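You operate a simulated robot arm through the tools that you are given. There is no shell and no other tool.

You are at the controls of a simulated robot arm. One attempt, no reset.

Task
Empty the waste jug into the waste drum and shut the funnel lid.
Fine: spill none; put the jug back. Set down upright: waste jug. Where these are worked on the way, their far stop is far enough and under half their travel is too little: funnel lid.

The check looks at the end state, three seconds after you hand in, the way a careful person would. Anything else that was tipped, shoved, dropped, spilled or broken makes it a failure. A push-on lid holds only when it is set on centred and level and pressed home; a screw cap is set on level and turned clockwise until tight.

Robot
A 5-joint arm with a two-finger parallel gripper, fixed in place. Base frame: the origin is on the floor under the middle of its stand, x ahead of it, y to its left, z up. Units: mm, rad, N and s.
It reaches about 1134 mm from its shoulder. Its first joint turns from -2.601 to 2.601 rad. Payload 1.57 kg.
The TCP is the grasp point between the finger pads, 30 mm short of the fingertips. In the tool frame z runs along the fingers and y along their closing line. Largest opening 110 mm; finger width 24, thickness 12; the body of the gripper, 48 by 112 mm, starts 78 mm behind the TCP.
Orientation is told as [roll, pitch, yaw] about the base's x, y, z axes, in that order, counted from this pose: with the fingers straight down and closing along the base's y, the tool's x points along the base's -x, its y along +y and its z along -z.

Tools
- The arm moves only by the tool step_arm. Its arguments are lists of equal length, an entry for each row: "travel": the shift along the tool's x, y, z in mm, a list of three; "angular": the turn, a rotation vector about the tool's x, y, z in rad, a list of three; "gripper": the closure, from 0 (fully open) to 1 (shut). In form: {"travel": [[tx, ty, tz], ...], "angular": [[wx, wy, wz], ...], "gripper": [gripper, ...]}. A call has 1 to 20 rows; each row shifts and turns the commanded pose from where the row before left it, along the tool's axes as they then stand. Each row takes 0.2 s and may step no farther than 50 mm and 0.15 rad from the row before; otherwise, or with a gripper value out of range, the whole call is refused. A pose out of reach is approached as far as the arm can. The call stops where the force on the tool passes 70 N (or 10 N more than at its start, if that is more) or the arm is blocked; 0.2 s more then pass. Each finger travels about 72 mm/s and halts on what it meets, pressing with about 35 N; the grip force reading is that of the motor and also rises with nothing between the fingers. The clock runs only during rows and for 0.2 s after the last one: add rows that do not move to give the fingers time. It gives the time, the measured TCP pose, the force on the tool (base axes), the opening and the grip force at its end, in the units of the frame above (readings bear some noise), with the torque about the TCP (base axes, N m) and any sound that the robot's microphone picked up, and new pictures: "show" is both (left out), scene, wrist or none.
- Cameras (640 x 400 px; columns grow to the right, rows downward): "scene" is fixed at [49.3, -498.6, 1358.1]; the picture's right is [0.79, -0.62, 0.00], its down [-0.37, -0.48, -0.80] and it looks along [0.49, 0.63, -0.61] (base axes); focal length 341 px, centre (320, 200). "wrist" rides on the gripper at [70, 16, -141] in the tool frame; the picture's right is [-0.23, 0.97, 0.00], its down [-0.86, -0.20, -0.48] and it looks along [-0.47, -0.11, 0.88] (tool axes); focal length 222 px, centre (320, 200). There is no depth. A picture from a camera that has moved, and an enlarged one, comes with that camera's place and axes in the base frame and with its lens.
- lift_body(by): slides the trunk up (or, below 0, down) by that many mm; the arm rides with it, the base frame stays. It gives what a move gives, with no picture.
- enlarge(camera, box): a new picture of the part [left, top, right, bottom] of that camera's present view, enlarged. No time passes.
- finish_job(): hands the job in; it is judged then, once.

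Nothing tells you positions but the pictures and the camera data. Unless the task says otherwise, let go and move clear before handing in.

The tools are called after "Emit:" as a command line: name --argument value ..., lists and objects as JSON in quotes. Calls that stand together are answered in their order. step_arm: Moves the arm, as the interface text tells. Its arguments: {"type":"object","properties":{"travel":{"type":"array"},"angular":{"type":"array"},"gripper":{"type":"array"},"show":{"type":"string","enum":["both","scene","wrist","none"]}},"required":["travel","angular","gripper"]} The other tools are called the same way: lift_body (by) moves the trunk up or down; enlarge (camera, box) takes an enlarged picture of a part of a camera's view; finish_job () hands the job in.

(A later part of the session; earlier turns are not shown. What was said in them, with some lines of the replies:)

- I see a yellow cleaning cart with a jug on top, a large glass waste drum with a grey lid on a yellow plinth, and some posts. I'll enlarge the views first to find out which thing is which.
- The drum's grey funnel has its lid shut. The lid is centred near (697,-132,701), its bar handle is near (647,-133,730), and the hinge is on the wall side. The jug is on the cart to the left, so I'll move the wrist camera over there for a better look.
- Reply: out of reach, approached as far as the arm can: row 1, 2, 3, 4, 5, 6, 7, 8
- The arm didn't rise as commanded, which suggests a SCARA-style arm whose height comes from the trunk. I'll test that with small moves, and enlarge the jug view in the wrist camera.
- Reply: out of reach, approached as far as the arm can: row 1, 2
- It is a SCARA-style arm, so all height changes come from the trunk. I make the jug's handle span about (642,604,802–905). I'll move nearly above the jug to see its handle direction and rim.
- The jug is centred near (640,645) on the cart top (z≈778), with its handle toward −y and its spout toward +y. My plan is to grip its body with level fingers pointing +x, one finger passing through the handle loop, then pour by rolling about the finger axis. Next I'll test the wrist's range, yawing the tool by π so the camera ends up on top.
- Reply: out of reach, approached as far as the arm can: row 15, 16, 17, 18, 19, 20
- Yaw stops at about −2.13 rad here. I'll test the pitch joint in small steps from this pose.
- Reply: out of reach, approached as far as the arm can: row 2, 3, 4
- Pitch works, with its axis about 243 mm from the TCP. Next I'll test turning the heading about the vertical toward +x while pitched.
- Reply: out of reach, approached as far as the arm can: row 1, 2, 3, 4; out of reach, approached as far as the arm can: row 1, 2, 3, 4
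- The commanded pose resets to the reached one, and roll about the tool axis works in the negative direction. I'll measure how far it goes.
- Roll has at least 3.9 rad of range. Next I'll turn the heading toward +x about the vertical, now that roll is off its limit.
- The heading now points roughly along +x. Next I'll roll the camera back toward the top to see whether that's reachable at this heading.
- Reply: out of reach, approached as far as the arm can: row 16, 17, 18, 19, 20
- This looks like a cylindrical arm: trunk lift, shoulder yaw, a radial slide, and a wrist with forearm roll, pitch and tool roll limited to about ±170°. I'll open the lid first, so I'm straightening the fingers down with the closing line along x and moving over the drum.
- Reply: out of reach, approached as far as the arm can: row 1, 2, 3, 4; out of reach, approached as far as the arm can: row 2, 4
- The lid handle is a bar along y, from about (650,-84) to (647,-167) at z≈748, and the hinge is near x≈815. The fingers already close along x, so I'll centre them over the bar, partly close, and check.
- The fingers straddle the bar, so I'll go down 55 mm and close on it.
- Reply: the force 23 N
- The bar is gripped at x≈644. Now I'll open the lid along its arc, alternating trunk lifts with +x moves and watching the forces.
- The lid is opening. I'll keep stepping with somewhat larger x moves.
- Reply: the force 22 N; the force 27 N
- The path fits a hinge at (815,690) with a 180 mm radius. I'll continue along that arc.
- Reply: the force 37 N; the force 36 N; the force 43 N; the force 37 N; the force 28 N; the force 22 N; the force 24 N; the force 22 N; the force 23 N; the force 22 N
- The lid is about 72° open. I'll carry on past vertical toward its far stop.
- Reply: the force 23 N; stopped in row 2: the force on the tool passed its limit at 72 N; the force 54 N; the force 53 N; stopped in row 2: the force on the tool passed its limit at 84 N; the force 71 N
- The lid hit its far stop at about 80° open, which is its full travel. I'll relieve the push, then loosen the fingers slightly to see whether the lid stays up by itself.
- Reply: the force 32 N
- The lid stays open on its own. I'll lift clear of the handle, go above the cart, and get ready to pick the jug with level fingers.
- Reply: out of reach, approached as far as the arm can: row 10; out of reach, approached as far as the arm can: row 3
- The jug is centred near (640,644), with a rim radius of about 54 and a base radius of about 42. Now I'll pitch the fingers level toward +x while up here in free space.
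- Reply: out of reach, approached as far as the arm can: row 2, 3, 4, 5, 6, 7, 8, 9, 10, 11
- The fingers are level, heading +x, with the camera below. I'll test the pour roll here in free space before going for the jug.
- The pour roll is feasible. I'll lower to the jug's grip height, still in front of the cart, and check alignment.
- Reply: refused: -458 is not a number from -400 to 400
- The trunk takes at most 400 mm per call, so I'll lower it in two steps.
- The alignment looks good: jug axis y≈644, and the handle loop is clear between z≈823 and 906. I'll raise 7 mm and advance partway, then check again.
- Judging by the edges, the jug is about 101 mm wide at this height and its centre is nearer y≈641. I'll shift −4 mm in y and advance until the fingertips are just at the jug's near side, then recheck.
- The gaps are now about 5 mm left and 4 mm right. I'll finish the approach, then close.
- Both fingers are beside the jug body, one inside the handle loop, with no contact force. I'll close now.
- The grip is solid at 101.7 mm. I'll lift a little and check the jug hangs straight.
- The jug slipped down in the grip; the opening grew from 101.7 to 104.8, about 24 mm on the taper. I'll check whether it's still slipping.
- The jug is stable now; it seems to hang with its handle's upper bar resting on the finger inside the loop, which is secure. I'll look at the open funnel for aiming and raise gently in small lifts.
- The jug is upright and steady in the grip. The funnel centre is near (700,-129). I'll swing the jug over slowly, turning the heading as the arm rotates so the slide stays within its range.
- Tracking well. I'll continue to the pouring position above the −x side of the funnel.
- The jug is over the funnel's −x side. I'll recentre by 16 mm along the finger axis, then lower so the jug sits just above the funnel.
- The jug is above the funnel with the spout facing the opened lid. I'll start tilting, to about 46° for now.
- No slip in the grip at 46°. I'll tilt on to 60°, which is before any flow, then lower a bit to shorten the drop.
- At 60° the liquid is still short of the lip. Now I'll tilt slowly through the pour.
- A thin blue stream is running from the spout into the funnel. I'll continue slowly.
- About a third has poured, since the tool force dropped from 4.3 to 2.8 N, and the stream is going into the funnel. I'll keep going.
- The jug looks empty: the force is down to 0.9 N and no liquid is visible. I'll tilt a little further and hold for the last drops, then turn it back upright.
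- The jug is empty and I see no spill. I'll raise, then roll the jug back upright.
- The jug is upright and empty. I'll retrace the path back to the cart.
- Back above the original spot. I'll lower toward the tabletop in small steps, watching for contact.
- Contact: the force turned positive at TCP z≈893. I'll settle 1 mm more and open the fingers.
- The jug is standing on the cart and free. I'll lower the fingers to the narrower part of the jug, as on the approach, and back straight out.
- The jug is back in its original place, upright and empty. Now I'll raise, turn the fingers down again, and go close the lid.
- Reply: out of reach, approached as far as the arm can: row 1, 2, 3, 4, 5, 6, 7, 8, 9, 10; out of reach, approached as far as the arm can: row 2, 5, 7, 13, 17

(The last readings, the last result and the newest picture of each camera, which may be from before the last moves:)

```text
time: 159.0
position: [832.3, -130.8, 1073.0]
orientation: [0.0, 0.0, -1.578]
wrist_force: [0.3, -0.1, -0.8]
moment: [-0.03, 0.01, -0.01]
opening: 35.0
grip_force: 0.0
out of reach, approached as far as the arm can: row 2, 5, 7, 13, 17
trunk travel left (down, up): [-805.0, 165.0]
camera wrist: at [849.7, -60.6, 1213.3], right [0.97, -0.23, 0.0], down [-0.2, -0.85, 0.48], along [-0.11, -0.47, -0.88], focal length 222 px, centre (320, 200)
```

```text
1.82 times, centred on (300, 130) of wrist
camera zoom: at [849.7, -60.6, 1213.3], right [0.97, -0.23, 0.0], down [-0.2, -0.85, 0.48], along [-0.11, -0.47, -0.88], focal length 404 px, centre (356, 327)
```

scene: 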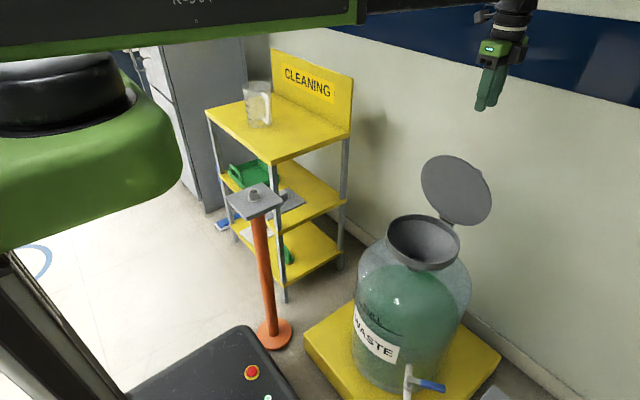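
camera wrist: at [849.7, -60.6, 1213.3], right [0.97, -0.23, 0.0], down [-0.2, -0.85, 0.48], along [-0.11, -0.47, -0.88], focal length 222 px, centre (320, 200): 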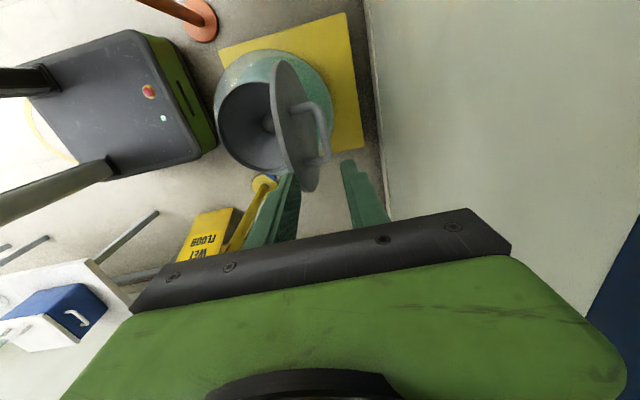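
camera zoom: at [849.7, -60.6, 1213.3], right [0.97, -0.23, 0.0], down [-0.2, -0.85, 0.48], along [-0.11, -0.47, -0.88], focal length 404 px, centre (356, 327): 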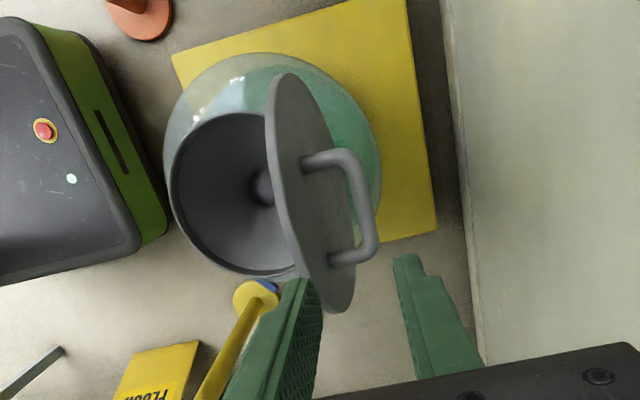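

Emit:
step_arm --travel '[[3, 6.2, 0], [0, 0, 0]]' --angular '[[0, 0, 0], [0, 0, 0]]' --gripper '[0.68, 0.68]' --show "none"

Emit:
lift_body --by -155

Emit:
enlarge --camera "wrist" --box '[160, 20, 400, 240]'

Emit:
enlarge --camera "scene" --box '[400, 90, 540, 230]'

```text
time: 159.6
position: [839.3, -126.1, 1072.9]
orientation: [-0.001, -0.001, -1.575]
wrist_force: [0.5, -0.2, 0.0]
moment: [0.02, 0.01, 0.01]
opening: 35.0
grip_force: 0.1
trunk travel left (down, up): [-805.0, 165.0]
```

```text
time: 161.4
position: [839.3, -125.1, 918.3]
orientation: [-0.001, 0.0, -1.576]
wrist_force: [-0.3, -0.3, 0.6]
moment: [-0.03, -0.01, -0.01]
opening: 35.2
grip_force: 0.1
trunk travel left (down, up): [-650.0, 320.0]
```

```text
1.82 times, centred on (280, 130) of wrist
camera zoom: at [856.1, -57.4, 1058.3], right [0.97, -0.23, 0.0], down [-0.2, -0.85, 0.48], along [-0.11, -0.47, -0.88], focal length 404 px, centre (393, 327)
```

zoom: 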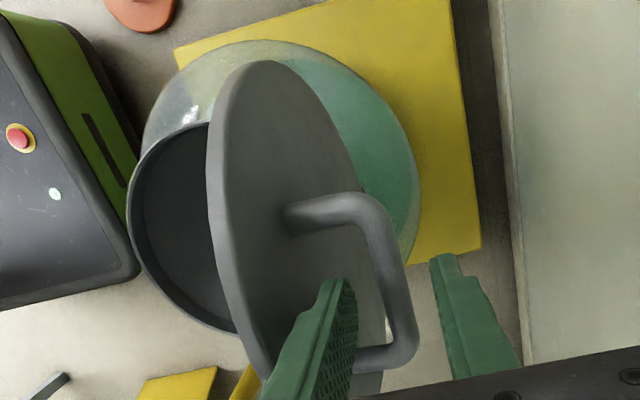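

```text
2.86 times, centred on (470, 160) of scene
camera zoom: at [49.3, -498.6, 1358.1], right [0.79, -0.62, 0.0], down [-0.37, -0.48, -0.8], along [0.49, 0.63, -0.61], focal length 974 px, centre (-109, 314)
```

zoom: 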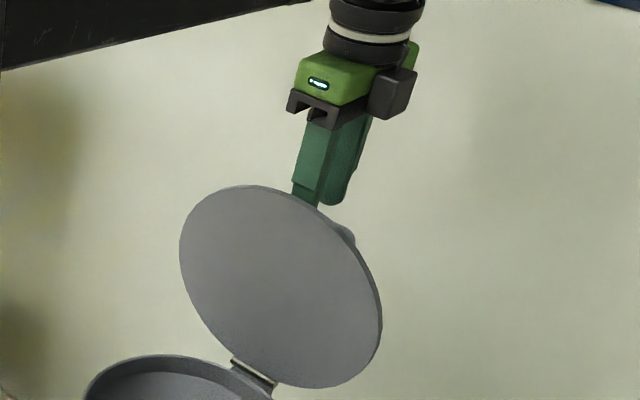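

The fingers line up on either side of the bar. I'll lower and grip it.

Emit:
lift_body --by -47

Emit:
step_arm --travel '[[0, 0, 0], [0, 0, 0], [0, 0, 0], [0, 0, 0]]' --angular '[[0, 0, 0], [0, 0, 0], [0, 0, 0], [0, 0, 0]]' --gripper '[0.8, 0.9, 1, 1]'

Emit:
enlarge --camera "wrist" --box '[160, 20, 400, 240]'

```text
time: 162.3
position: [839.5, -126.4, 870.5]
orientation: [0.001, 0.001, -1.575]
wrist_force: [0.1, -0.3, 0.3]
moment: [0.01, 0.01, 0.0]
opening: 34.9
grip_force: 0.0
trunk travel left (down, up): [-603.0, 367.0]
```

```text
time: 163.3
position: [838.4, -126.3, 869.6]
orientation: [0.001, 0.0, -1.577]
wrist_force: [-6.2, 0.2, -4.5]
moment: [-0.03, -0.06, 0.19]
opening: 13.4
grip_force: 30.3
trunk travel left (down, up): [-603.0, 367.0]
camera wrist: at [855.9, -57.4, 1011.3], right [0.97, -0.23, 0.0], down [-0.2, -0.85, 0.48], along [-0.11, -0.47, -0.88], focal length 222 px, centre (320, 200)
```

scene: 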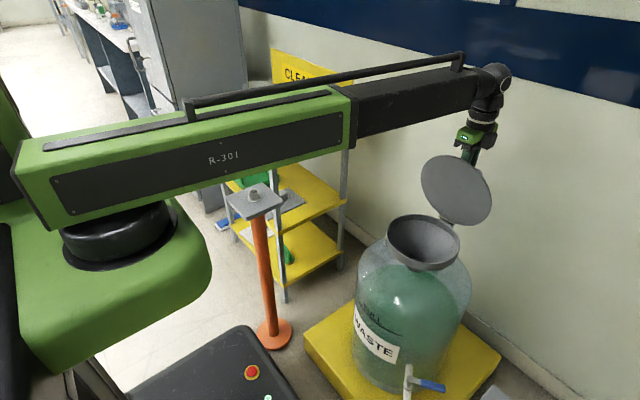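
wrist: 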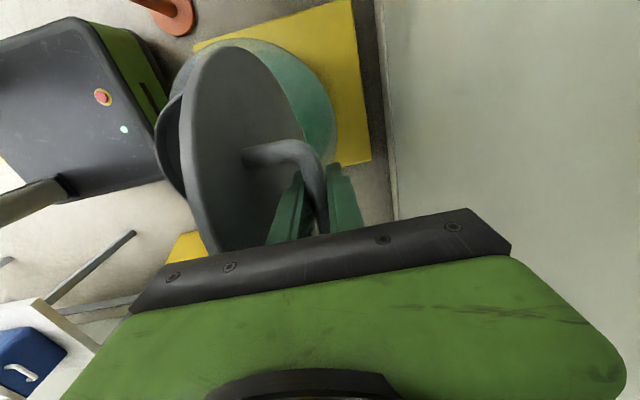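

```text
1.82 times, centred on (280, 130) of wrist
camera zoom: at [855.9, -57.4, 1011.3], right [0.97, -0.23, 0.0], down [-0.2, -0.85, 0.48], along [-0.11, -0.47, -0.88], focal length 404 px, centre (393, 327)
```

zoom: 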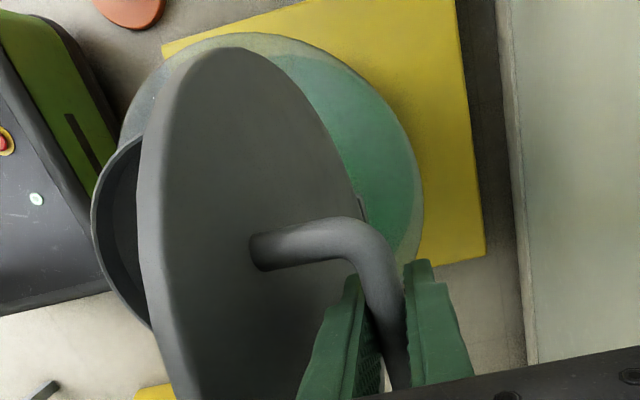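

The bar is gripped at its open position. Now I'll close the lid by reversing the arc.

Emit:
step_arm --travel '[[0, -8, 0], [0, -8, 0], [0, -8, 0], [0, -8, 0], [0, -8, 0], [0, -8, 0]]' --angular '[[0, 0, 0], [0, 0, 0], [0, 0, 0], [0, 0, 0], [0, 0, 0], [0, 0, 0]]' --gripper '[1, 1, 1, 1, 1, 1]' --show "none"

Emit:
step_arm --travel '[[0, -8, 0]]' --angular '[[0, 0, 0]]' --gripper '[1]' --show "none"

Emit:
lift_body --by -3

Emit:
step_arm --travel '[[0, -8, 0], [0, -4, 0]]' --angular '[[0, 0, 0], [0, 0, 0]]' --gripper '[1, 1]'

```text
time: 164.7
position: [790.2, -125.5, 870.3]
orientation: [0.001, 0.001, -1.575]
wrist_force: [0.4, -5.3, -2.4]
moment: [-0.18, -0.11, 0.18]
opening: 13.4
grip_force: 30.1
trunk travel left (down, up): [-603.0, 367.0]
```

```text
time: 165.1
position: [783.4, -126.3, 868.8]
orientation: [0.001, 0.002, -1.578]
wrist_force: [1.8, -3.8, -11.0]
moment: [-0.05, -0.01, 0.19]
opening: 13.4
grip_force: 29.8
trunk travel left (down, up): [-603.0, 367.0]
```

```text
time: 165.6
position: [782.0, -126.7, 868.3]
orientation: [0.0, 0.0, -1.574]
wrist_force: [-3.1, -4.4, 15.4]
moment: [0.34, 0.04, 0.19]
opening: 13.2
grip_force: 29.6
trunk travel left (down, up): [-600.0, 370.0]
```

```text
time: 166.2
position: [770.8, -126.4, 866.7]
orientation: [0.0, 0.001, -1.575]
wrist_force: [2.2, -2.9, -7.2]
moment: [0.04, -0.05, 0.14]
opening: 13.2
grip_force: 30.0
trunk travel left (down, up): [-600.0, 370.0]
camera wrist: at [788.0, -57.3, 1007.4], right [0.97, -0.23, 0.0], down [-0.2, -0.85, 0.48], along [-0.11, -0.47, -0.88], focal length 222 px, centre (320, 200)
```

scene: 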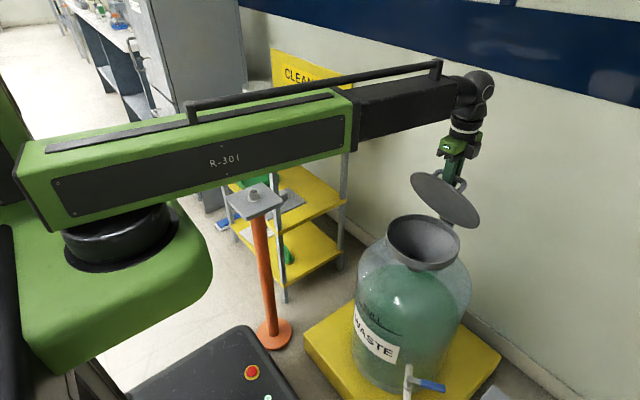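
wrist: 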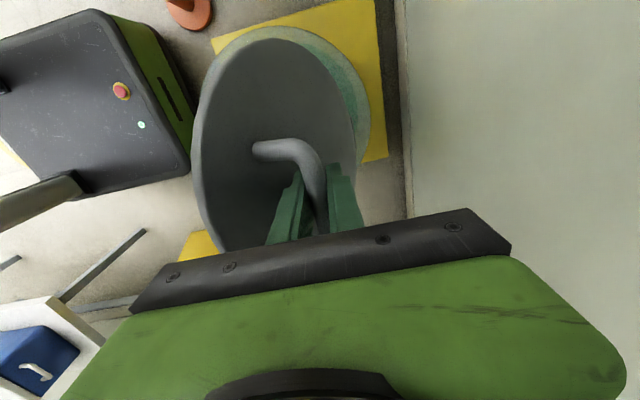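

Emit:
lift_body --by -3

Emit:
step_arm --travel '[[0, -7.5, 0], [0, -7.5, 0]]' --angular '[[0, 0, 0], [0, 0, 0]]' --gripper '[1, 1]' --show "none"

Emit:
lift_body --by -5

Emit:
step_arm --travel '[[0, -7.5, 0], [0, -6, 0]]' --angular '[[0, 0, 0], [0, 0, 0]]' --gripper '[1, 1]' --show "none"

Emit:
lift_body --by -6

Emit:
step_arm --travel '[[0, -7, 0], [0, -6, 0]]' --angular '[[0, 0, 0], [0, 0, 0]]' --gripper '[1, 1]' --show "none"

Emit:
lift_body --by -7.5

Emit:
step_arm --travel '[[0, -6, 0], [0, -6, 0]]' --angular '[[0, 0, 0], [0, 0, 0]]' --gripper '[1, 1]'

```text
time: 166.7
position: [768.3, -125.8, 866.0]
orientation: [-0.001, 0.001, -1.575]
wrist_force: [-3.4, -4.3, 16.3]
moment: [0.11, -0.01, 0.19]
opening: 13.3
grip_force: 30.0
trunk travel left (down, up): [-597.0, 373.0]
```

```text
time: 167.3
position: [757.0, -126.4, 861.1]
orientation: [-0.001, 0.0, -1.575]
wrist_force: [4.3, -3.0, -16.1]
moment: [-0.33, 0.0, 0.16]
opening: 13.4
grip_force: 30.3
trunk travel left (down, up): [-597.0, 373.0]
```

```text
time: 167.9
position: [753.9, -126.1, 861.8]
orientation: [0.0, 0.0, -1.577]
wrist_force: [-8.0, -3.3, 18.8]
moment: [0.19, -0.04, 0.18]
opening: 13.4
grip_force: 29.9
trunk travel left (down, up): [-592.0, 378.0]
```

```text
time: 168.5
position: [744.0, -126.9, 856.7]
orientation: [0.0, 0.002, -1.575]
wrist_force: [6.1, -6.8, -13.7]
moment: [-0.14, 0.07, 0.17]
opening: 13.5
grip_force: 30.1
trunk travel left (down, up): [-592.0, 378.0]
```

```text
time: 169.0
position: [739.3, -126.0, 856.4]
orientation: [0.0, -0.001, -1.577]
wrist_force: [-9.9, -7.5, 23.2]
moment: [0.11, -0.16, 0.3]
opening: 13.2
grip_force: 30.2
trunk travel left (down, up): [-586.0, 384.0]
```

```text
time: 169.6
position: [733.0, -126.4, 852.0]
orientation: [0.006, -0.002, -1.576]
wrist_force: [22.1, -6.8, -0.1]
moment: [-0.47, -3.16, 0.49]
opening: 13.0
grip_force: 29.9
trunk travel left (down, up): [-586.0, 384.0]
```

```text
time: 170.2
position: [727.1, -127.0, 849.0]
orientation: [0.005, 0.0, -1.577]
wrist_force: [3.9, -5.4, 42.6]
moment: [0.47, -4.0, 0.65]
opening: 12.9
grip_force: 30.2
trunk travel left (down, up): [-579.0, 391.0]
```

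```text
time: 170.8
position: [721.2, -125.6, 844.9]
orientation: [0.013, -0.001, -1.576]
wrist_force: [27.2, -2.8, 16.6]
moment: [0.01, -5.06, 0.61]
opening: 12.9
grip_force: 29.8
trunk travel left (down, up): [-579.0, 391.0]
camera wrist: at [735.7, -57.0, 986.2], right [0.97, -0.23, 0.01], down [-0.21, -0.85, 0.48], along [-0.1, -0.47, -0.88], focal length 222 px, centre (320, 200)
```

scene: 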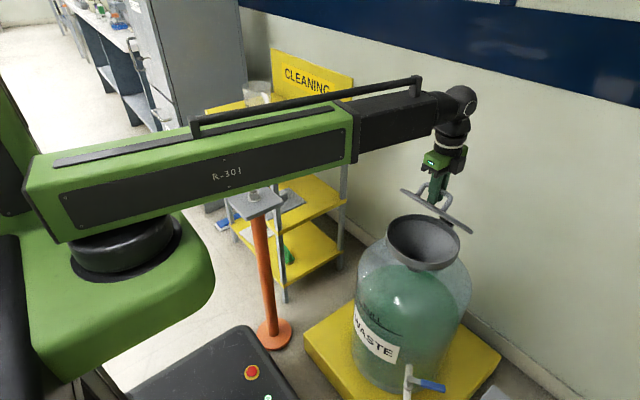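
wrist: 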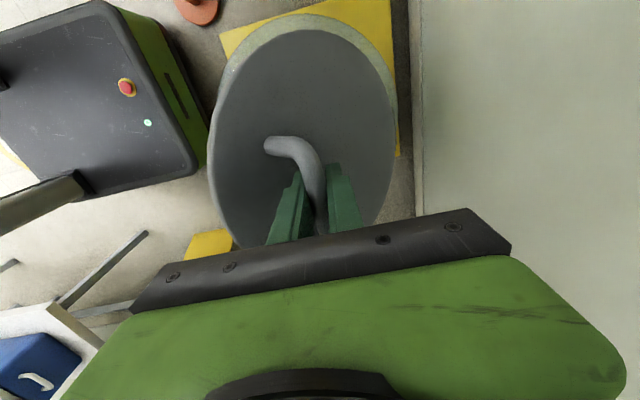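

A large moment shows a fingertip is jamming against the lid, because I gripped deeper this time. The straddling fingers still capture the bar, so I'll loosen slightly, raise the fingers about 8 mm on it, and regrip.

Emit:
step_arm --travel '[[0, 0, 0], [0, 0, 0], [0, 0, 0]]' --angular '[[0, 0, 0], [0, 0, 0], [0, 0, 0]]' --gripper '[0.84, 0.84, 0.84]'

Emit:
enlarge --camera "wrist" --box '[180, 20, 420, 240]'

Emit:
enlarge --camera "scene" --box '[380, 130, 500, 250]'

```text
time: 171.6
position: [717.3, -125.9, 845.4]
orientation: [0.006, -0.001, -1.577]
wrist_force: [16.7, -0.3, 9.4]
moment: [-0.17, -3.25, 0.37]
opening: 13.4
grip_force: 0.1
trunk travel left (down, up): [-579.0, 391.0]
camera wrist: at [734.4, -56.9, 986.5], right [0.97, -0.23, 0.01], down [-0.21, -0.85, 0.48], along [-0.11, -0.47, -0.88], focal length 222 px, centre (320, 200)
```

scene: 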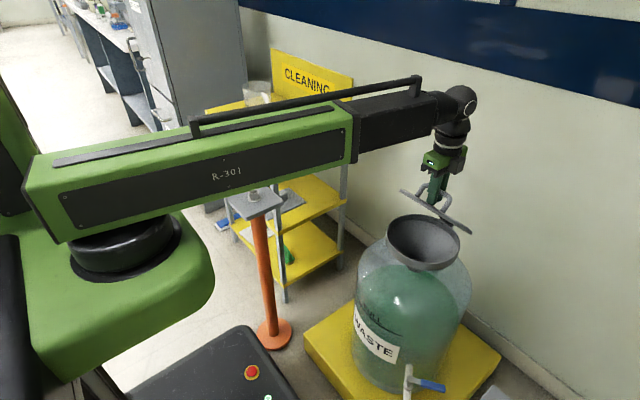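
wrist: 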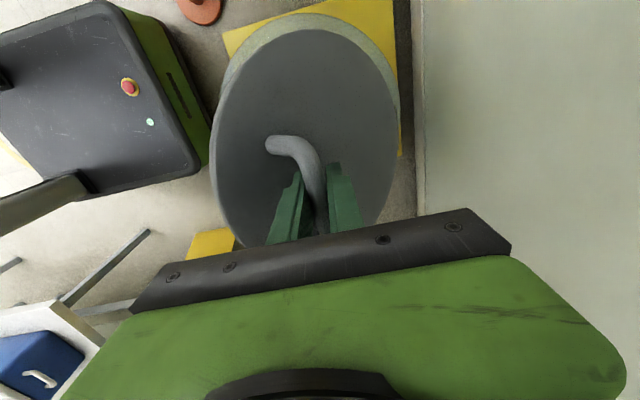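

```text
1.82 times, centred on (300, 130) of wrist
camera zoom: at [734.4, -56.9, 986.5], right [0.97, -0.23, 0.01], down [-0.21, -0.85, 0.48], along [-0.11, -0.47, -0.88], focal length 404 px, centre (356, 327)
```

zoom: 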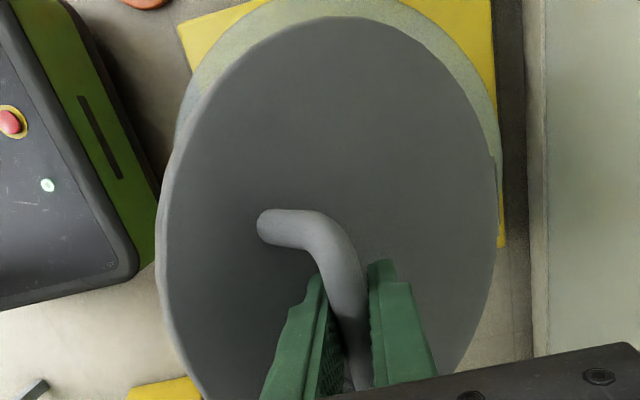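

```text
3.33 times, centred on (440, 190) of scene
camera zoom: at [49.3, -498.6, 1358.1], right [0.79, -0.62, 0.0], down [-0.37, -0.48, -0.8], along [0.49, 0.63, -0.61], focal length 1137 px, centre (-80, 233)
```

zoom: 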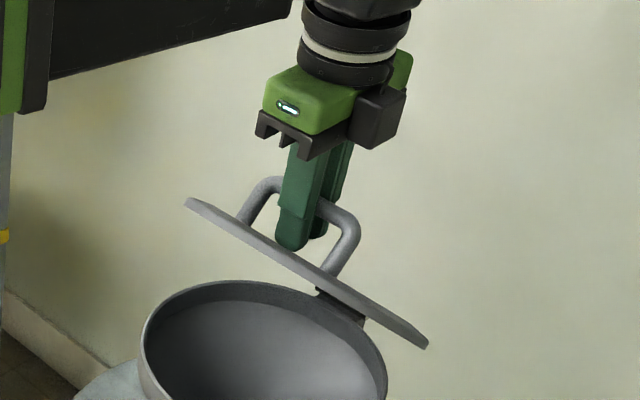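

Emit:
lift_body --by 6

Emit:
step_arm --travel '[[0, 0, 0], [0, 0, 0]]' --angular '[[0, 0, 0], [0, 0, 0]]' --gripper '[0.84, 0.84]' --show "none"

Emit:
enlarge --camera "scene" --box '[380, 130, 500, 250]'

```text
time: 172.1
position: [716.8, -126.2, 851.0]
orientation: [-0.002, 0.0, -1.576]
wrist_force: [0.4, -0.8, -0.9]
moment: [0.01, 0.03, 0.01]
opening: 17.5
grip_force: 0.1
trunk travel left (down, up): [-585.0, 385.0]
```

```text
time: 172.7
position: [715.8, -125.4, 850.5]
orientation: [0.0, 0.0, -1.576]
wrist_force: [0.7, 0.0, -0.4]
moment: [0.02, 0.0, -0.01]
opening: 17.5
grip_force: 0.0
trunk travel left (down, up): [-585.0, 385.0]
```

```text
3.33 times, centred on (440, 190) of scene
camera zoom: at [49.3, -498.6, 1358.1], right [0.79, -0.62, 0.0], down [-0.37, -0.48, -0.8], along [0.49, 0.63, -0.61], focal length 1137 px, centre (-80, 233)
```

zoom: 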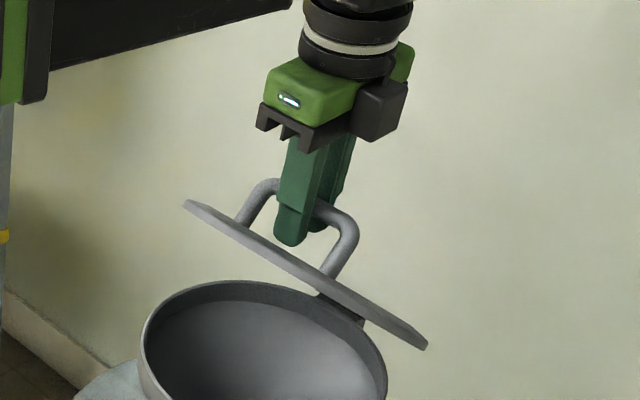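

The jam is cleared and the lid holds its angle by itself. I'll regrip the bar nearer the fingertips and continue closing.

Emit:
step_arm --travel '[[0, 0, 0], [0, 0, 0], [0, 0, 0]]' --angular '[[0, 0, 0], [0, 0, 0], [0, 0, 0]]' --gripper '[1, 1, 1]' --show "none"

Emit:
lift_body --by -5

Emit:
step_arm --travel '[[0, -5, 0], [0, -3, 0]]' --angular '[[0, 0, 0], [0, 0, 0]]' --gripper '[1, 1]' --show "none"

Emit:
lift_body --by -7

Emit:
step_arm --travel '[[0, -5, 0], [0, -3, 0]]' --angular '[[0, 0, 0], [0, 0, 0]]' --gripper '[1, 1]'

```text
time: 173.5
position: [716.2, -126.6, 850.7]
orientation: [-0.001, 0.0, -1.574]
wrist_force: [-1.3, -0.4, 0.4]
moment: [-0.04, -0.03, 0.24]
opening: 13.7
grip_force: 30.2
trunk travel left (down, up): [-585.0, 385.0]
```

```text
time: 174.1
position: [713.7, -126.8, 849.4]
orientation: [-0.001, -0.001, -1.575]
wrist_force: [-18.2, 0.1, 25.5]
moment: [0.12, 0.02, 0.25]
opening: 13.7
grip_force: 30.5
trunk travel left (down, up): [-580.0, 390.0]
```

```text
time: 174.7
position: [710.1, -126.0, 847.4]
orientation: [0.004, -0.001, -1.575]
wrist_force: [0.3, 2.3, 1.8]
moment: [-0.43, -0.11, 0.26]
opening: 13.6
grip_force: 29.7
trunk travel left (down, up): [-580.0, 390.0]
```

```text
time: 175.2
position: [706.1, -127.2, 842.5]
orientation: [0.002, 0.0, -1.576]
wrist_force: [-16.9, 1.4, 20.4]
moment: [0.02, -0.01, 0.23]
opening: 13.8
grip_force: 30.6
trunk travel left (down, up): [-573.0, 397.0]
```

```text
time: 175.8
position: [702.7, -126.9, 838.4]
orientation: [0.002, 0.0, -1.576]
wrist_force: [4.7, 2.3, -6.2]
moment: [-0.24, -0.1, 0.25]
opening: 13.7
grip_force: 29.9
trunk travel left (down, up): [-573.0, 397.0]
camera wrist: at [719.0, -57.2, 979.9], right [0.97, -0.23, 0.0], down [-0.2, -0.85, 0.48], along [-0.11, -0.47, -0.88], focal length 222 px, centre (320, 200)
```

scene: 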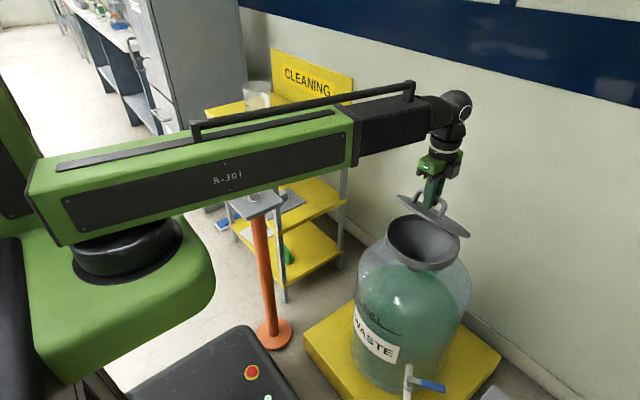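
wrist: 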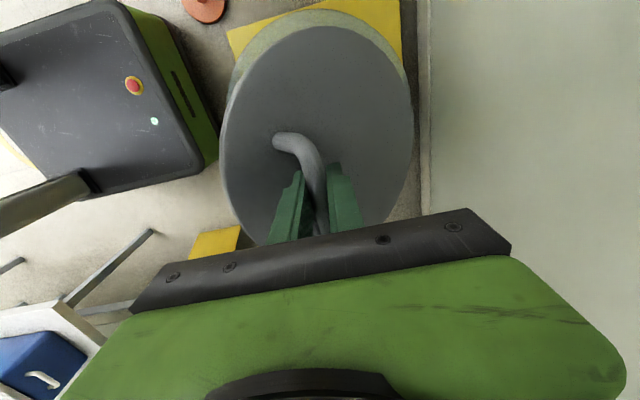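

Emit:
step_arm --travel '[[0, -5, 0]]' --angular '[[0, 0, 0]]' --gripper '[1]' --show "none"

Emit:
lift_body --by -10.5

Emit:
step_arm --travel '[[0, -6, 0], [0, -5, 0]]' --angular '[[0, 0, 0], [0, 0, 0]]' --gripper '[1, 1]' --show "none"

Emit:
lift_body --by -10.5

Emit:
step_arm --travel '[[0, -5, 0], [0, -4, 0]]' --angular '[[0, 0, 0], [0, 0, 0]]' --gripper '[1, 1]' --show "none"

Emit:
lift_body --by -10

Emit:
step_arm --travel '[[0, -4, 0], [0, -3.5, 0]]' --angular '[[0, 0, 0], [0, 0, 0]]' --gripper '[1, 1]' --show "none"

Emit:
lift_body --by -10

Emit:
step_arm --travel '[[0, -3.5, 0], [0, 0, 0]]' --angular '[[0, 0, 0], [0, 0, 0]]' --gripper '[1, 1]'

```text
time: 176.2
position: [699.4, -126.0, 836.8]
orientation: [0.001, -0.001, -1.577]
wrist_force: [21.1, 1.7, -25.8]
moment: [-0.2, 0.16, 0.24]
opening: 13.5
grip_force: 30.3
trunk travel left (down, up): [-573.0, 397.0]
```

```text
time: 176.8
position: [693.1, -126.5, 830.4]
orientation: [-0.001, 0.0, -1.575]
wrist_force: [-12.0, -0.9, 11.5]
moment: [0.26, 0.09, 0.3]
opening: 13.7
grip_force: 30.3
trunk travel left (down, up): [-562.0, 408.0]
```

```text
time: 177.4
position: [688.8, -126.7, 826.7]
orientation: [0.002, 0.001, -1.577]
wrist_force: [19.0, -0.7, -20.5]
moment: [-0.33, 0.1, 0.21]
opening: 13.7
grip_force: 29.7
trunk travel left (down, up): [-562.0, 408.0]
```

```text
time: 178.0
position: [681.1, -125.6, 819.8]
orientation: [-0.001, -0.001, -1.574]
wrist_force: [-11.1, -2.0, 8.4]
moment: [0.09, 0.08, 0.3]
opening: 13.6
grip_force: 29.6
trunk travel left (down, up): [-552.0, 418.0]
```

```text
time: 178.6
position: [678.3, -125.8, 817.6]
orientation: [0.001, -0.001, -1.576]
wrist_force: [18.1, -3.3, -15.2]
moment: [-0.12, 0.07, 0.23]
opening: 13.5
grip_force: 30.0
trunk travel left (down, up): [-552.0, 418.0]
```

```text
time: 179.2
position: [672.9, -126.9, 810.2]
orientation: [-0.003, 0.0, -1.575]
wrist_force: [-10.5, -3.8, 6.2]
moment: [-0.05, 0.06, 0.27]
opening: 13.5
grip_force: 30.0
trunk travel left (down, up): [-542.0, 428.0]
```

```text
time: 179.8
position: [672.0, -125.2, 806.8]
orientation: [0.002, 0.0, -1.576]
wrist_force: [16.1, -5.8, -11.5]
moment: [-0.36, 0.04, 0.21]
opening: 13.2
grip_force: 30.2
trunk travel left (down, up): [-542.0, 428.0]
```

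```text
time: 180.4
position: [666.4, -126.5, 800.7]
orientation: [-0.002, 0.0, -1.577]
wrist_force: [-12.1, -6.5, 6.1]
moment: [0.06, 0.06, 0.25]
opening: 13.5
grip_force: 29.7
trunk travel left (down, up): [-532.0, 438.0]
```

```text
time: 181.0
position: [666.0, -125.8, 798.2]
orientation: [0.002, -0.002, -1.576]
wrist_force: [1.2, -10.4, -1.2]
moment: [0.02, -0.07, 0.3]
opening: 13.5
grip_force: 29.8
trunk travel left (down, up): [-532.0, 438.0]
camera wrist: at [682.1, -57.1, 939.4], right [0.97, -0.23, 0.0], down [-0.2, -0.85, 0.48], along [-0.11, -0.47, -0.88], focal length 222 px, centre (320, 200)
```

scene: 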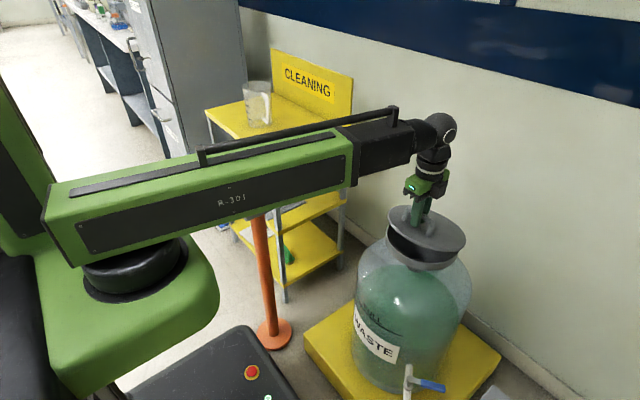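
wrist: 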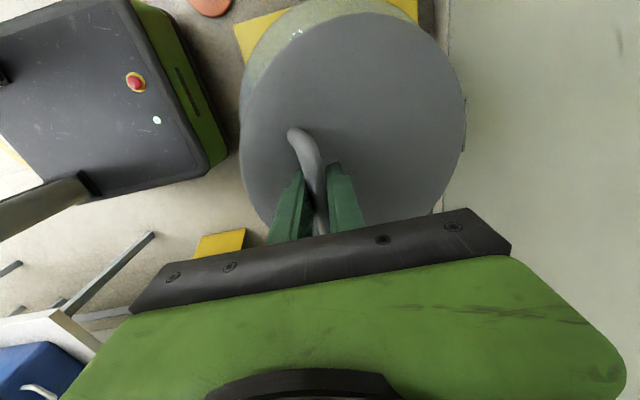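

The lid is nearly closed, with about 16° left. I'll continue down.

Emit:
step_arm --travel '[[0, -3, 0]]' --angular '[[0, 0, 0]]' --gripper '[1]' --show "none"

Emit:
lift_body --by -10

Emit:
step_arm --travel '[[0, -3.5, 0], [0, -2.5, 0]]' --angular '[[0, 0, 0], [0, 0, 0]]' --gripper '[1, 1]' --show "none"

Emit:
lift_body --by -11

Emit:
step_arm --travel '[[0, -3, 0], [0, -2.5, 0]]' --angular '[[0, 0, 0], [0, 0, 0]]' --gripper '[1, 1]' --show "none"

Emit:
lift_body --by -11

Emit:
step_arm --travel '[[0, -2.5, 0], [0, 0, 0]]' --angular '[[0, 0, 0], [0, 0, 0]]' --gripper '[1, 1]' --show "scene"

Emit:
enlarge --camera "scene" --box '[370, 170, 490, 290]'

```text
time: 181.4
position: [663.8, -125.8, 797.7]
orientation: [0.002, 0.0, -1.578]
wrist_force: [17.2, -13.3, -10.7]
moment: [-0.29, 0.05, 0.21]
opening: 13.4
grip_force: 30.2
trunk travel left (down, up): [-532.0, 438.0]
```

```text
time: 181.9
position: [659.7, -126.1, 789.3]
orientation: [-0.001, 0.0, -1.576]
wrist_force: [-9.9, -12.5, 2.9]
moment: [0.05, 0.09, 0.24]
opening: 13.5
grip_force: 30.1
trunk travel left (down, up): [-522.0, 448.0]
```

```text
time: 182.5
position: [658.2, -125.6, 787.8]
orientation: [0.002, 0.001, -1.577]
wrist_force: [17.9, -10.9, -9.6]
moment: [-0.24, -0.03, 0.24]
opening: 13.5
grip_force: 30.2
trunk travel left (down, up): [-522.0, 448.0]
```

```text
time: 183.1
position: [654.3, -125.9, 777.3]
orientation: [-0.003, 0.002, -1.576]
wrist_force: [-9.9, -8.4, 1.2]
moment: [0.16, 0.11, 0.27]
opening: 13.5
grip_force: 30.3
trunk travel left (down, up): [-511.0, 459.0]
```

```text
time: 183.7
position: [653.4, -126.2, 777.3]
orientation: [0.003, 0.001, -1.575]
wrist_force: [17.1, -7.8, -7.8]
moment: [-0.08, -0.02, 0.19]
opening: 13.7
grip_force: 29.9
trunk travel left (down, up): [-511.0, 459.0]
```

```text
time: 184.3
position: [650.0, -126.1, 766.7]
orientation: [-0.003, 0.0, -1.576]
wrist_force: [-5.5, -7.0, 0.8]
moment: [0.06, 0.12, 0.23]
opening: 13.5
grip_force: 30.1
trunk travel left (down, up): [-500.0, 470.0]
```

```text
time: 184.9
position: [648.0, -124.6, 765.4]
orientation: [0.001, 0.0, -1.577]
wrist_force: [5.3, -4.9, -0.7]
moment: [0.08, -0.05, 0.26]
opening: 13.4
grip_force: 29.9
trunk travel left (down, up): [-500.0, 470.0]
```

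scene: 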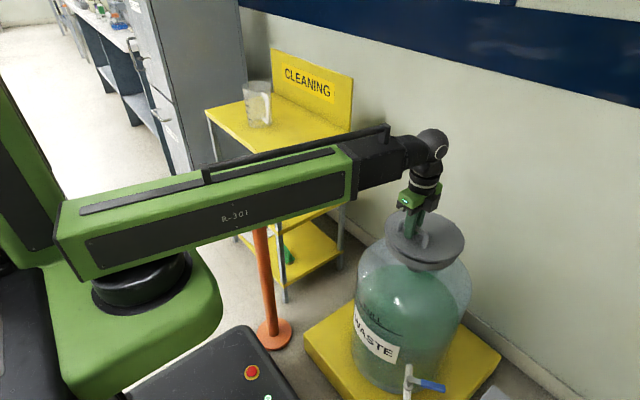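

```text
3.33 times, centred on (430, 230) of scene
camera zoom: at [49.3, -498.6, 1358.1], right [0.79, -0.62, 0.0], down [-0.37, -0.48, -0.8], along [0.49, 0.63, -0.61], focal length 1137 px, centre (-47, 100)
```

zoom: 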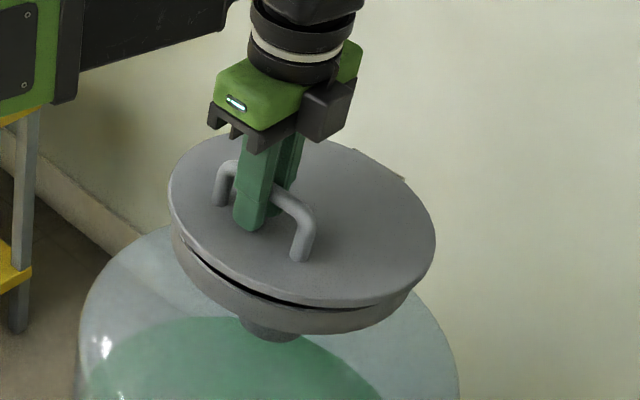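

Emit:
lift_body --by -6

Emit:
step_arm --travel '[[0, -2.5, 0], [0, 0, 0]]' --angular '[[0, 0, 0], [0, 0, 0]]' --gripper '[1, 1]' --show "none"

Emit:
lift_body --by -4

Emit:
step_arm --travel '[[0, -1.5, 0], [0, 0, 0]]' --angular '[[0, 0, 0], [0, 0, 0]]' --gripper '[1, 1]' --show "none"

Emit:
lift_body --by -2

Emit:
enlarge --camera "scene" --box '[370, 170, 490, 290]'

```text
time: 185.5
position: [646.2, -125.2, 761.4]
orientation: [-0.001, -0.001, -1.576]
wrist_force: [-7.9, -3.5, 0.2]
moment: [0.11, 0.13, 0.28]
opening: 13.2
grip_force: 29.6
trunk travel left (down, up): [-494.0, 476.0]
```

```text
time: 186.1
position: [646.2, -124.8, 760.5]
orientation: [0.002, 0.0, -1.576]
wrist_force: [10.3, -4.0, -2.8]
moment: [0.04, -0.06, 0.25]
opening: 13.3
grip_force: 30.0
trunk travel left (down, up): [-494.0, 476.0]
```

```text
time: 186.6
position: [644.6, -126.2, 755.2]
orientation: [0.001, 0.0, -1.575]
wrist_force: [5.5, -3.9, -3.0]
moment: [-0.19, 0.1, 0.27]
opening: 13.3
grip_force: 30.1
trunk travel left (down, up): [-490.0, 480.0]
```

```text
time: 187.2
position: [645.2, -125.2, 756.9]
orientation: [0.0, 0.0, -1.577]
wrist_force: [14.8, -4.9, -4.7]
moment: [-0.12, -0.03, 0.23]
opening: 13.2
grip_force: 30.3
trunk travel left (down, up): [-490.0, 480.0]
```

```text
time: 187.7
position: [643.6, -124.9, 754.4]
orientation: [0.001, 0.001, -1.576]
wrist_force: [21.9, -6.5, 16.5]
moment: [0.14, 0.03, 0.26]
opening: 13.4
grip_force: 30.8
trunk travel left (down, up): [-488.0, 482.0]
```

```text
3.33 times, centred on (430, 230) of scene
camera zoom: at [49.3, -498.6, 1358.1], right [0.79, -0.62, 0.0], down [-0.37, -0.48, -0.8], along [0.49, 0.63, -0.61], focal length 1137 px, centre (-47, 100)
```

zoom: 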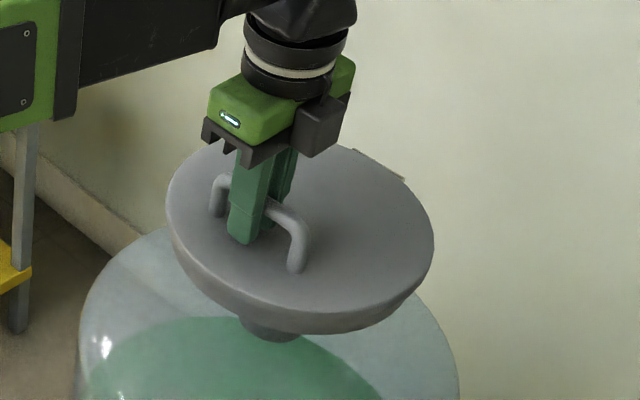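

The lid is seated and the downward contact shows up. I'll relieve the side load, press a touch more, then check.

Emit:
step_arm --travel '[[0, 2.5, 0], [0, 0, 0]]' --angular '[[0, 0, 0], [0, 0, 0]]' --gripper '[1, 1]' --show "none"

Emit:
lift_body --by -2

Emit:
enlarge --camera "scene" --box '[370, 170, 490, 290]'

Emit:
enlarge --camera "wrist" --box '[180, 0, 560, 240]'

```text
time: 188.3
position: [645.2, -125.8, 754.6]
orientation: [-0.001, 0.0, -1.577]
wrist_force: [-4.1, -6.8, 9.9]
moment: [0.0, 0.1, 0.21]
opening: 13.4
grip_force: 30.5
trunk travel left (down, up): [-488.0, 482.0]
```

```text
time: 188.8
position: [645.4, -125.8, 755.4]
orientation: [0.001, 0.0, -1.576]
wrist_force: [-9.7, -6.2, 20.3]
moment: [0.01, -0.04, 0.16]
opening: 13.7
grip_force: 30.1
trunk travel left (down, up): [-486.0, 484.0]
```

```text
3.33 times, centred on (430, 230) of scene
camera zoom: at [49.3, -498.6, 1358.1], right [0.79, -0.62, 0.0], down [-0.37, -0.48, -0.8], along [0.49, 0.63, -0.61], focal length 1137 px, centre (-47, 100)
```

zoom: 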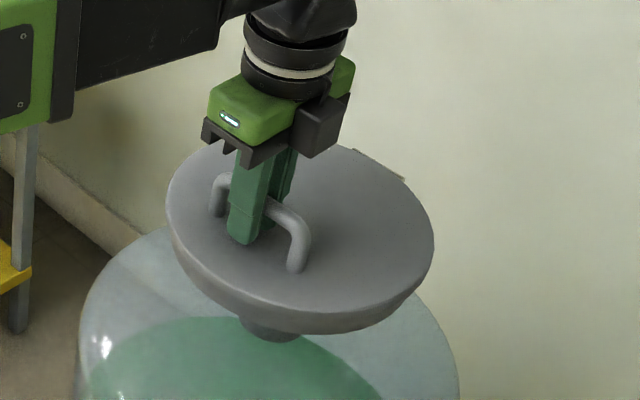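

```text
1.67 times, centred on (370, 120) of wrist
camera zoom: at [661.8, -56.2, 895.1], right [0.97, -0.23, 0.0], down [-0.2, -0.85, 0.48], along [-0.11, -0.47, -0.88], focal length 370 px, centre (237, 333)
```

zoom: 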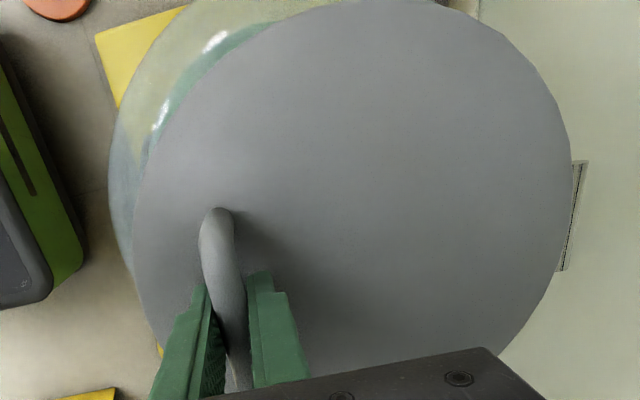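

The lid is shut flush. I'll release the bar and lift straight clear.

Emit:
step_arm --travel '[[0, 0, 0], [0, 0, 0], [0, 0, 0], [0, 0, 0]]' --angular '[[0, 0, 0], [0, 0, 0], [0, 0, 0], [0, 0, 0]]' --gripper '[0.8, 0.6, 0.55, 0.55]' --show "none"

Emit:
lift_body --by 60

Emit:
lift_body --by 250

Emit:
step_arm --travel '[[30, 0, 0], [30, 0, 0], [30, 0, 0]]' --angular '[[0, 0, 0], [0, 0, 0], [0, 0, 0]]' --gripper '[0.5, 0.5, 0.5]'

Emit:
enlarge --camera "scene" --box '[300, 180, 520, 400]'

Emit:
enlarge --camera "scene" --box '[200, 60, 360, 160]'

Emit:
enlarge --camera "wrist" --box '[160, 0, 480, 240]'

```text
time: 189.8
position: [647.1, -125.7, 753.4]
orientation: [-0.001, 0.001, -1.575]
wrist_force: [-0.2, 1.1, -0.2]
moment: [-0.01, 0.05, 0.05]
opening: 49.6
grip_force: 0.0
trunk travel left (down, up): [-486.0, 484.0]
```

```text
time: 190.8
position: [646.4, -124.6, 812.2]
orientation: [0.0, -0.001, -1.577]
wrist_force: [-0.6, 0.9, 0.5]
moment: [0.04, 0.0, 0.03]
opening: 49.6
grip_force: 0.1
trunk travel left (down, up): [-546.0, 424.0]
```

```text
time: 193.4
position: [646.3, -125.1, 1062.5]
orientation: [0.001, -0.001, -1.577]
wrist_force: [0.1, 0.1, -0.2]
moment: [0.0, 0.0, 0.0]
opening: 49.4
grip_force: 0.0
trunk travel left (down, up): [-796.0, 174.0]
```

```text
time: 194.2
position: [648.2, -35.3, 1062.5]
orientation: [0.003, -0.001, -1.576]
wrist_force: [-0.1, 0.6, -0.1]
moment: [0.03, 0.01, 0.01]
opening: 55.0
grip_force: 0.1
trunk travel left (down, up): [-796.0, 174.0]
camera wrist: at [664.8, 34.1, 1203.7], right [0.97, -0.23, 0.0], down [-0.2, -0.85, 0.48], along [-0.11, -0.47, -0.88], focal length 222 px, centre (320, 200)
```

scene: 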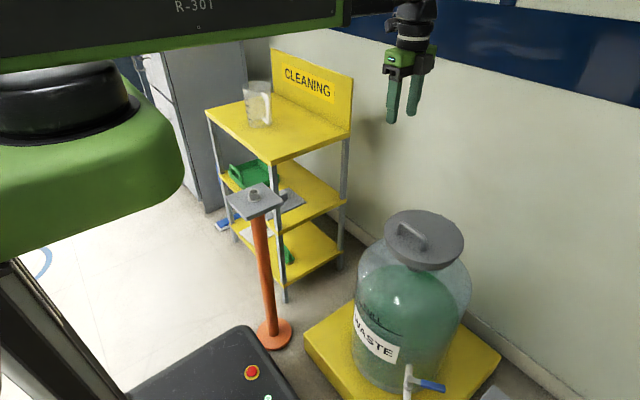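
wrist: 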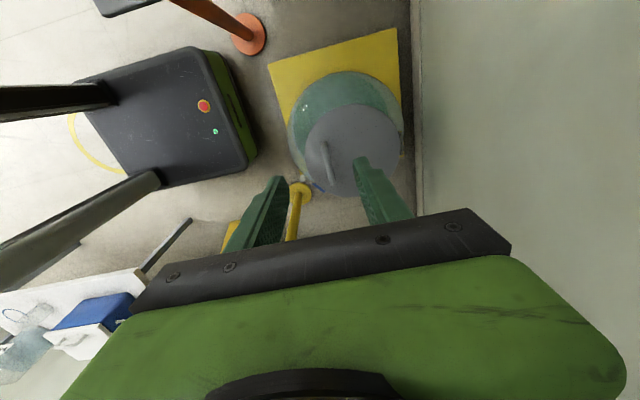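

```text
1.82 times, centred on (410, 290) of scene
camera zoom: at [49.3, -498.6, 1358.1], right [0.79, -0.62, 0.0], down [-0.37, -0.48, -0.8], along [0.49, 0.63, -0.61], focal length 620 px, centre (156, 36)
```

zoom: 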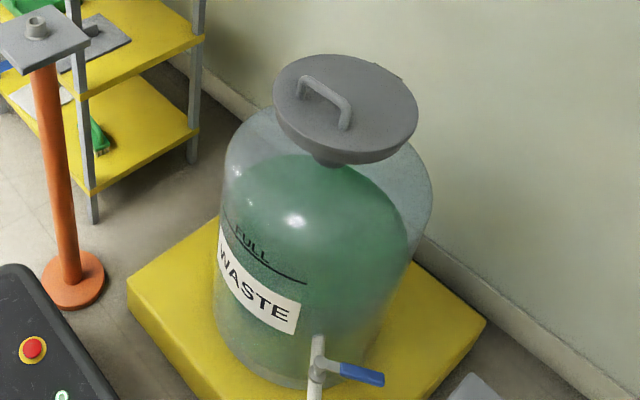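

```text
4.00 times, centred on (280, 110) of scene
camera zoom: at [49.3, -498.6, 1358.1], right [0.79, -0.62, 0.0], down [-0.37, -0.48, -0.8], along [0.49, 0.63, -0.61], focal length 1364 px, centre (480, 560)
```

zoom: 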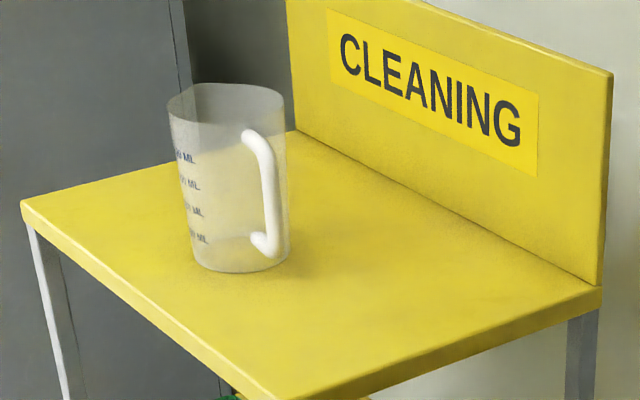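

```text
1.67 times, centred on (320, 120) of wrist
camera zoom: at [664.8, 34.1, 1203.7], right [0.97, -0.23, 0.0], down [-0.2, -0.85, 0.48], along [-0.11, -0.47, -0.88], focal length 370 px, centre (320, 333)
```

zoom: 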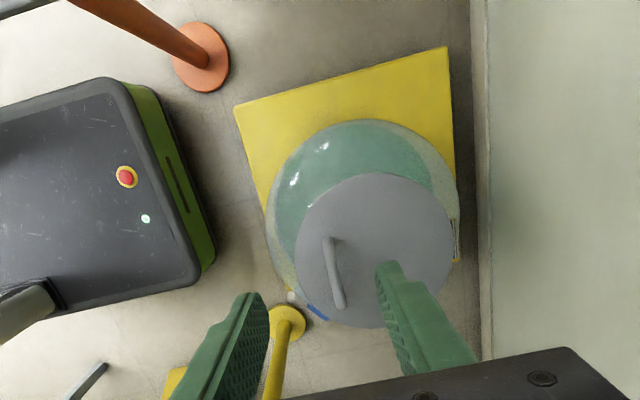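

Everything looks right in the pictures: the jug is empty and upright on its original spot, the funnel lid is shut flush, and no spill shows anywhere. The drum hasn't moved and the arm is clear, so I'm handing in the job.

Emit:
finish_job

```text
The job is handed in.
```

I emptied the waste jug into the drum, shut the funnel lid, and handed the job in. I haven't seen the check's result.

- **Jug:** It is empty and standing upright on its original spot on the cart. When I first lifted it, it slipped about 40 mm in the grip until the handle caught on a finger. It held steady after that, and I saw nothing spill.
- **Pour:** The stream went into the funnel throughout, and the last pictures show no liquid on the drum, plinth or floor.
- **Lid:** I opened it fully to its stop, about 80°, before pouring. While I was closing it, a fingertip jammed between the handle and the lid partway down. I loosened and regripped, and the lid now sits flush.

The arm has let go and is clear of the drum and the cart.
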